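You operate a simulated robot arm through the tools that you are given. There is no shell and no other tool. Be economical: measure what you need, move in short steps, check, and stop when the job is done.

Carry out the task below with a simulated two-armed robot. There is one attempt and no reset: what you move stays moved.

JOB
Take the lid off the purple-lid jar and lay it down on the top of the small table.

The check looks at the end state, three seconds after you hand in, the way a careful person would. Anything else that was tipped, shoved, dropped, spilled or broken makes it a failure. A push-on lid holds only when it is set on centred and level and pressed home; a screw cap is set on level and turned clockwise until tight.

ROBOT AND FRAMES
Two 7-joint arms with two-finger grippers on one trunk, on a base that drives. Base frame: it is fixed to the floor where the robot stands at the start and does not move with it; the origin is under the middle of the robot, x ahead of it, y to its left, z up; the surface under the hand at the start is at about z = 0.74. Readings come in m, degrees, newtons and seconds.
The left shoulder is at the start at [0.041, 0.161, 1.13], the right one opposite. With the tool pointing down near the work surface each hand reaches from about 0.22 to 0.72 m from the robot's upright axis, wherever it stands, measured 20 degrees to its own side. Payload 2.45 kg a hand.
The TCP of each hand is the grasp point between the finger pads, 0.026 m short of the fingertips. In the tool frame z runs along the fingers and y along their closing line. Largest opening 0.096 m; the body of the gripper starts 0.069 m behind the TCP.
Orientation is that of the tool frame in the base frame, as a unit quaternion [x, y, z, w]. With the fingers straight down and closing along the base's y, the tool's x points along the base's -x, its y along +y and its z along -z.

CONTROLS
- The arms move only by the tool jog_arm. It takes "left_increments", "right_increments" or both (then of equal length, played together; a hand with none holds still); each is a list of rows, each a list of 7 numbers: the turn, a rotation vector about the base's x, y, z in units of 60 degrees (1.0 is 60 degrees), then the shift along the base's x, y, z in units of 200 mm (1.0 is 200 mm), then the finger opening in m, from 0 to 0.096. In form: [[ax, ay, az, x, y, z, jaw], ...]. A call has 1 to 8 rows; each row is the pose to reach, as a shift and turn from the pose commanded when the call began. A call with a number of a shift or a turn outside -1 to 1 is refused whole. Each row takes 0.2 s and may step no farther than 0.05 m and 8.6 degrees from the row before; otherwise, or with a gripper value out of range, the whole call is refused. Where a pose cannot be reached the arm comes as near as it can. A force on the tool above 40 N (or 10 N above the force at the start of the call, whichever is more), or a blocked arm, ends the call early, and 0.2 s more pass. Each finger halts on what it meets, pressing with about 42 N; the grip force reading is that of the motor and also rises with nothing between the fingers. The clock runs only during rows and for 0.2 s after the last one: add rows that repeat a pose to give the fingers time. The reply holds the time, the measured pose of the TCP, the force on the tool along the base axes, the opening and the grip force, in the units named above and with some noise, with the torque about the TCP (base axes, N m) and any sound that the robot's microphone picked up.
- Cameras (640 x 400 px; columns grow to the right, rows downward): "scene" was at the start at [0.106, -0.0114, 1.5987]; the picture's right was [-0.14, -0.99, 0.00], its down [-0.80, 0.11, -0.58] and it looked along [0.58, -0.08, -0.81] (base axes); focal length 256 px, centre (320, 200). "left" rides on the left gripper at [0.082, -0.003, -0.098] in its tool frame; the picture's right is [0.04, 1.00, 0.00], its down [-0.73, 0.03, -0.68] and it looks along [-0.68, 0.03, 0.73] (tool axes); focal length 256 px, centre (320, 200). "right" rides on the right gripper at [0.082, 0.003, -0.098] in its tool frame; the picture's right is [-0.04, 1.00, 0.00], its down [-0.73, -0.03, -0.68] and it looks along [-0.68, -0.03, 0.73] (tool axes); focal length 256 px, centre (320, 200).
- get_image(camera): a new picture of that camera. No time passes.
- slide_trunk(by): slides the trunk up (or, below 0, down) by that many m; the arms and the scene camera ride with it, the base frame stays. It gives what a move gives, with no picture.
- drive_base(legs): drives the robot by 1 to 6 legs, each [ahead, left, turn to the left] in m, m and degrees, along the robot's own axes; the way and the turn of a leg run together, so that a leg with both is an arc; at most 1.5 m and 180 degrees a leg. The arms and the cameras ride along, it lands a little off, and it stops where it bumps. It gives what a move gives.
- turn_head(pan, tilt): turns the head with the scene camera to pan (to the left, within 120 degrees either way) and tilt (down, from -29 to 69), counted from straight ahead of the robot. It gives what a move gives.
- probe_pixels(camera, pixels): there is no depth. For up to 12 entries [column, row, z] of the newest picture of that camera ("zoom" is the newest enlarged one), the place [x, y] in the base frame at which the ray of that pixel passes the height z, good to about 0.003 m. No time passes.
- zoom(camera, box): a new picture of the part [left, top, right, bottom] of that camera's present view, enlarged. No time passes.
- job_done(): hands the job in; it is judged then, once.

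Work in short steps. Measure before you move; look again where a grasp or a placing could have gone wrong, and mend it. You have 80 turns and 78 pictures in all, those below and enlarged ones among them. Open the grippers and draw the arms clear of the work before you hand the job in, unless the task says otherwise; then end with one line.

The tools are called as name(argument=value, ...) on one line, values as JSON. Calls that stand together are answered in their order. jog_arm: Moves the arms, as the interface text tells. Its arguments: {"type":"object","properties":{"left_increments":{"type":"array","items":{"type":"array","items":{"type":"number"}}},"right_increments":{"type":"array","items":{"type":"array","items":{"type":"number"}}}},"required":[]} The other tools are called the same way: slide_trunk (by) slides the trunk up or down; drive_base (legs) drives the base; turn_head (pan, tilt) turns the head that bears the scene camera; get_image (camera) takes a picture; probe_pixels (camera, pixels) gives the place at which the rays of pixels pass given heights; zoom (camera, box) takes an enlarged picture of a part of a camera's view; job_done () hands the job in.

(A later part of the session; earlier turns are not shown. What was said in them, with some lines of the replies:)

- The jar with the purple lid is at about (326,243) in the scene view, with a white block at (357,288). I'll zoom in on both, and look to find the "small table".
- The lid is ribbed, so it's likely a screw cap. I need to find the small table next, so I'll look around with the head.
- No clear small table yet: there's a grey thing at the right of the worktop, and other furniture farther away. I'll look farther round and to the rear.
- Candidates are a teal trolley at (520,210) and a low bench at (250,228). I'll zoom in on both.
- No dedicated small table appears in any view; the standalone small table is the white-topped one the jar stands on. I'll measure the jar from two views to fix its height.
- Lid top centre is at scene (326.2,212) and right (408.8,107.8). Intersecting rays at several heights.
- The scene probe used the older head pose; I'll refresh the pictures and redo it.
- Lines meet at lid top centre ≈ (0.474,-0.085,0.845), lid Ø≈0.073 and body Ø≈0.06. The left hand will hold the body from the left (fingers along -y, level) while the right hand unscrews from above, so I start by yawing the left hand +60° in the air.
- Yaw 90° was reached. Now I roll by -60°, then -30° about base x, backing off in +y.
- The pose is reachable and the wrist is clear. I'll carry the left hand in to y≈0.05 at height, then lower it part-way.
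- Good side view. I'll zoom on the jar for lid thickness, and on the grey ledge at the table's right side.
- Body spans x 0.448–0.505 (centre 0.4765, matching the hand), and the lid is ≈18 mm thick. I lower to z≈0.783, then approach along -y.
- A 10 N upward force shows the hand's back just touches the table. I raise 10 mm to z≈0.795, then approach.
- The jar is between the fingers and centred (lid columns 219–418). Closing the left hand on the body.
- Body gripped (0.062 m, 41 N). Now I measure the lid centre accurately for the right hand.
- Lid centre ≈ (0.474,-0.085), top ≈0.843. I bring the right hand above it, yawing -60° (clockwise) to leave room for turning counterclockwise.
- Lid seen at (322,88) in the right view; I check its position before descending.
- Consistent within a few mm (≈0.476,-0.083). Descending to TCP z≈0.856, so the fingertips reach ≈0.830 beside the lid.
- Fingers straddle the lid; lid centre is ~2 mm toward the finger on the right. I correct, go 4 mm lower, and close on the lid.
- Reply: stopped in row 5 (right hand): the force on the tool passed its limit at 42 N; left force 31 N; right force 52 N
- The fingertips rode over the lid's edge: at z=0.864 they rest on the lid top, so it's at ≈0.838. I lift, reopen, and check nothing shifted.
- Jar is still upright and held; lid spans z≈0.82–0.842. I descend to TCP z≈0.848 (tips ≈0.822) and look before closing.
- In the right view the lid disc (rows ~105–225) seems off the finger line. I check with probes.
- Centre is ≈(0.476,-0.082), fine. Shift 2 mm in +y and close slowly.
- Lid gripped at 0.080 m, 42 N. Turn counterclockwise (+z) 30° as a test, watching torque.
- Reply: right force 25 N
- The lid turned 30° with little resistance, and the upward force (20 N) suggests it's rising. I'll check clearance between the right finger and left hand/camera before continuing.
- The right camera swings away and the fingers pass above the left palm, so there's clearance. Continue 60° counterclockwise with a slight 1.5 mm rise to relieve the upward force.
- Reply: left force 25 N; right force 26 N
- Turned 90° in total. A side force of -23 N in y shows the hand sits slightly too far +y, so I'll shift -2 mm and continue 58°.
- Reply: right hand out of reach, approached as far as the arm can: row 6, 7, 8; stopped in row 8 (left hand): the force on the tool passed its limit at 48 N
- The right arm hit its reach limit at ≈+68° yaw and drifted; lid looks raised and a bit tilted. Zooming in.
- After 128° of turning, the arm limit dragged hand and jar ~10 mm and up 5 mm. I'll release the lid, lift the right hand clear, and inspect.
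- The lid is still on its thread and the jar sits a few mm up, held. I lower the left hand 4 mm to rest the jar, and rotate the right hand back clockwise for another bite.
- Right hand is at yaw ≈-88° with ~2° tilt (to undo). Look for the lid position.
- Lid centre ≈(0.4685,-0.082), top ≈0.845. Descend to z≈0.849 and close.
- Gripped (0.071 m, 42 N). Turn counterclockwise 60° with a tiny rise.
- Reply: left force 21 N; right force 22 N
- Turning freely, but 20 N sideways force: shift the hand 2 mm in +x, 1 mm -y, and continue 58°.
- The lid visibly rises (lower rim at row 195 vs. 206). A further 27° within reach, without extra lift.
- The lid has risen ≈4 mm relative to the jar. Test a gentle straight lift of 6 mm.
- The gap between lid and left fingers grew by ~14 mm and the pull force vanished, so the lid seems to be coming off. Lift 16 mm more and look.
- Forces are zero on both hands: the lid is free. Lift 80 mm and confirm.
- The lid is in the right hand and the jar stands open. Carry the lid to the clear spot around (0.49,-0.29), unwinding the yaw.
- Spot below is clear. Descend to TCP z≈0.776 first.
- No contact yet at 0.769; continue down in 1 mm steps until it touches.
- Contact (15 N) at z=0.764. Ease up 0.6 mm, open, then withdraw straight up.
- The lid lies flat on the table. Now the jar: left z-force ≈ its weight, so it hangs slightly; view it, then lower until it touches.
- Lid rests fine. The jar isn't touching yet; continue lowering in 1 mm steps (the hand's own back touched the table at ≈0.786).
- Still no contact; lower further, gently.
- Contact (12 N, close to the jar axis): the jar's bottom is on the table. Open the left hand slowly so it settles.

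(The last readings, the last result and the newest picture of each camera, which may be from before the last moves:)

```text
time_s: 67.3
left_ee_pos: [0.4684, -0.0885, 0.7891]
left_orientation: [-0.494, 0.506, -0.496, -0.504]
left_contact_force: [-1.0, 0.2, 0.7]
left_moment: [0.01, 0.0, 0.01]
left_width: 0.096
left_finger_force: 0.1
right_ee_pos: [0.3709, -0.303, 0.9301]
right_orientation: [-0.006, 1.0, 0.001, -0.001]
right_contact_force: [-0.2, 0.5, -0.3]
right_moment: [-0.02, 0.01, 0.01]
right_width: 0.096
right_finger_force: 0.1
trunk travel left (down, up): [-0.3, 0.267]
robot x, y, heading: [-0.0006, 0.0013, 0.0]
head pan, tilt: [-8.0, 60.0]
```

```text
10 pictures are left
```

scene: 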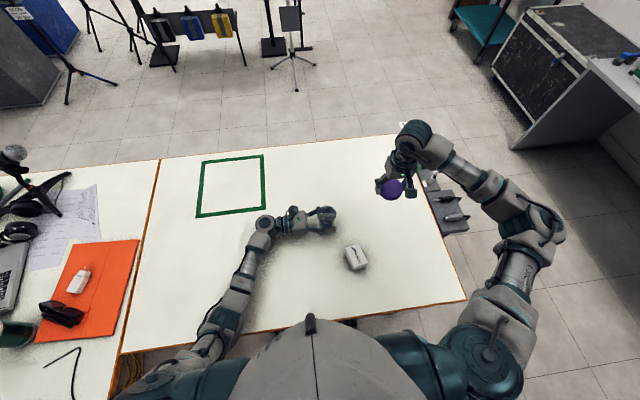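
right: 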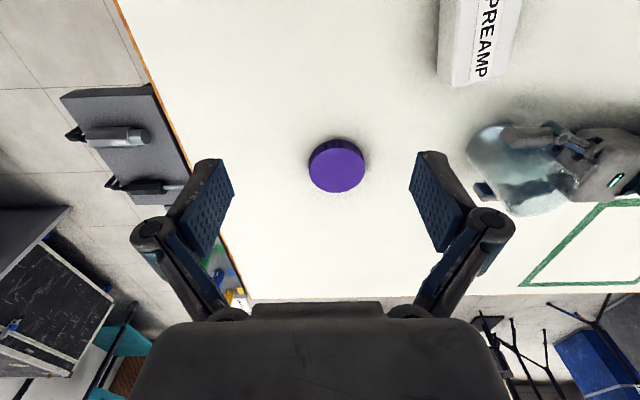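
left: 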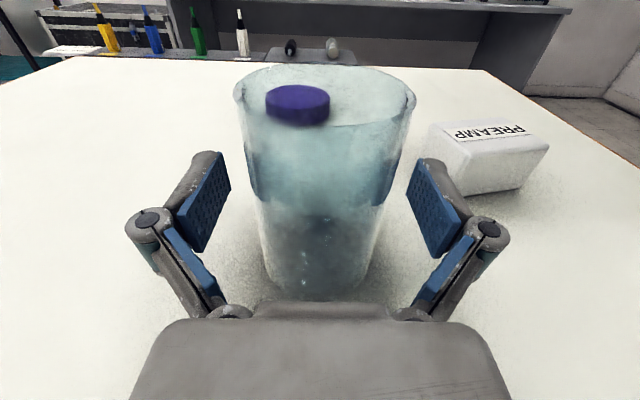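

The jar stands upright and free between the open fingers. Withdraw the left hand along +y, then raise it.

jog_arm(left_increments=[[0, 0, 0, 0, 0.0, 0.02, 0.096], [0, 0, 0, 0, 0.15, 0.03, 0.096], [0, 0, 0, 0, 0.3, 0.03, 0.096], [0, 0, 0, 0, 0.5, 0.04, 0.096], [0, 0, 0, 0, 0.7, 0.05, 0.096], [0, 0, 0, 0, 0.85, 0.2, 0.096], [0, 0, 0, 0, 0.9, 0.4, 0.096], [0, 0, 0, 0, 0.9, 0.6, 0.096]], right_increments=[[0, 0, 0, 0, 0, 0.05, 0.096], [0, 0, 0, 0, 0, 0.15, 0.096], [0, 0, 0, 0, 0, 0.25, 0.096], [0, 0, 0, 0, 0, 0.35, 0.096], [0, 0, 0, 0, 0, 0.45, 0.096], [0, 0, 0, 0, 0, 0.5, 0.096], [0, 0, 0, 0, 0, 0.5, 0.096], [0, 0, 0, 0, 0, 0.5, 0.096]])

get_image(camera="left")

get_image(camera="scene")

```text
time_s: 69.1
left_ee_pos: [0.4662, 0.0936, 0.9079]
left_orientation: [-0.495, 0.505, -0.496, -0.504]
left_contact_force: [-0.6, -0.6, 0.5]
left_moment: [-0.05, 0.02, -0.01]
left_width: 0.0959
left_finger_force: 0.0
right_ee_pos: [0.369, -0.3043, 1.0327]
right_orientation: [-0.005, 1.0, 0.002, -0.001]
right_contact_force: [0.0, 0.7, -0.5]
right_moment: [0.0, -0.01, -0.03]
right_width: 0.0959
right_finger_force: 0.2
trunk travel left (down, up): [-0.3, 0.267]
robot x, y, heading: [-0.0012, 0.0004, 0.0]
head pan, tilt: [-8.0, 60.0]
```

```text
9 pictures are left
```

left: 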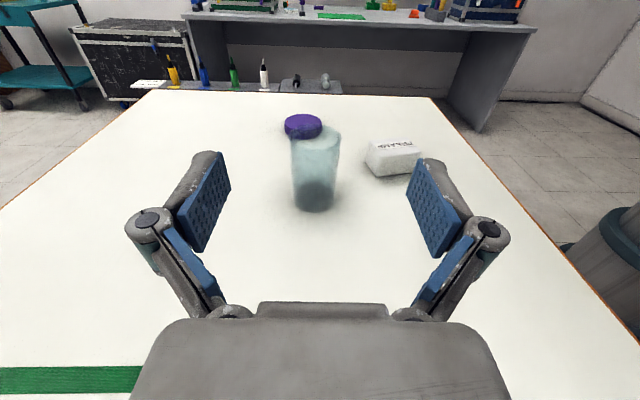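

```text
8 pictures are left
```

scene: 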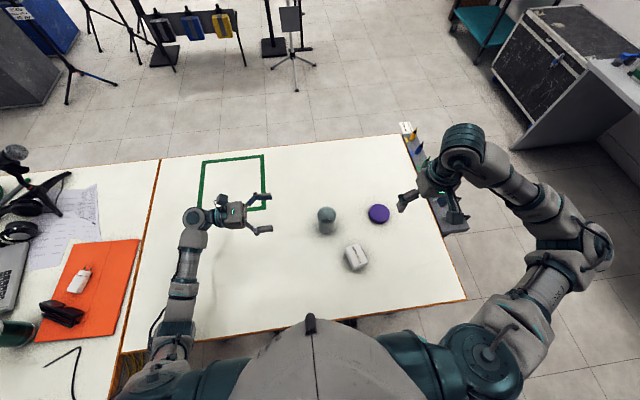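

The jar stands upright and open at (326,220), and the lid lies flat on the table at (379,213). The preamp block hasn't moved and both hands are open and clear, so I'm handing in.

job_done()

```text
The job is handed in.
```

The purple lid is off the jar and lies flat on the white-topped table where the jar stands open and upright. I saw no separate table labelled small, so I took this one as the "small table".
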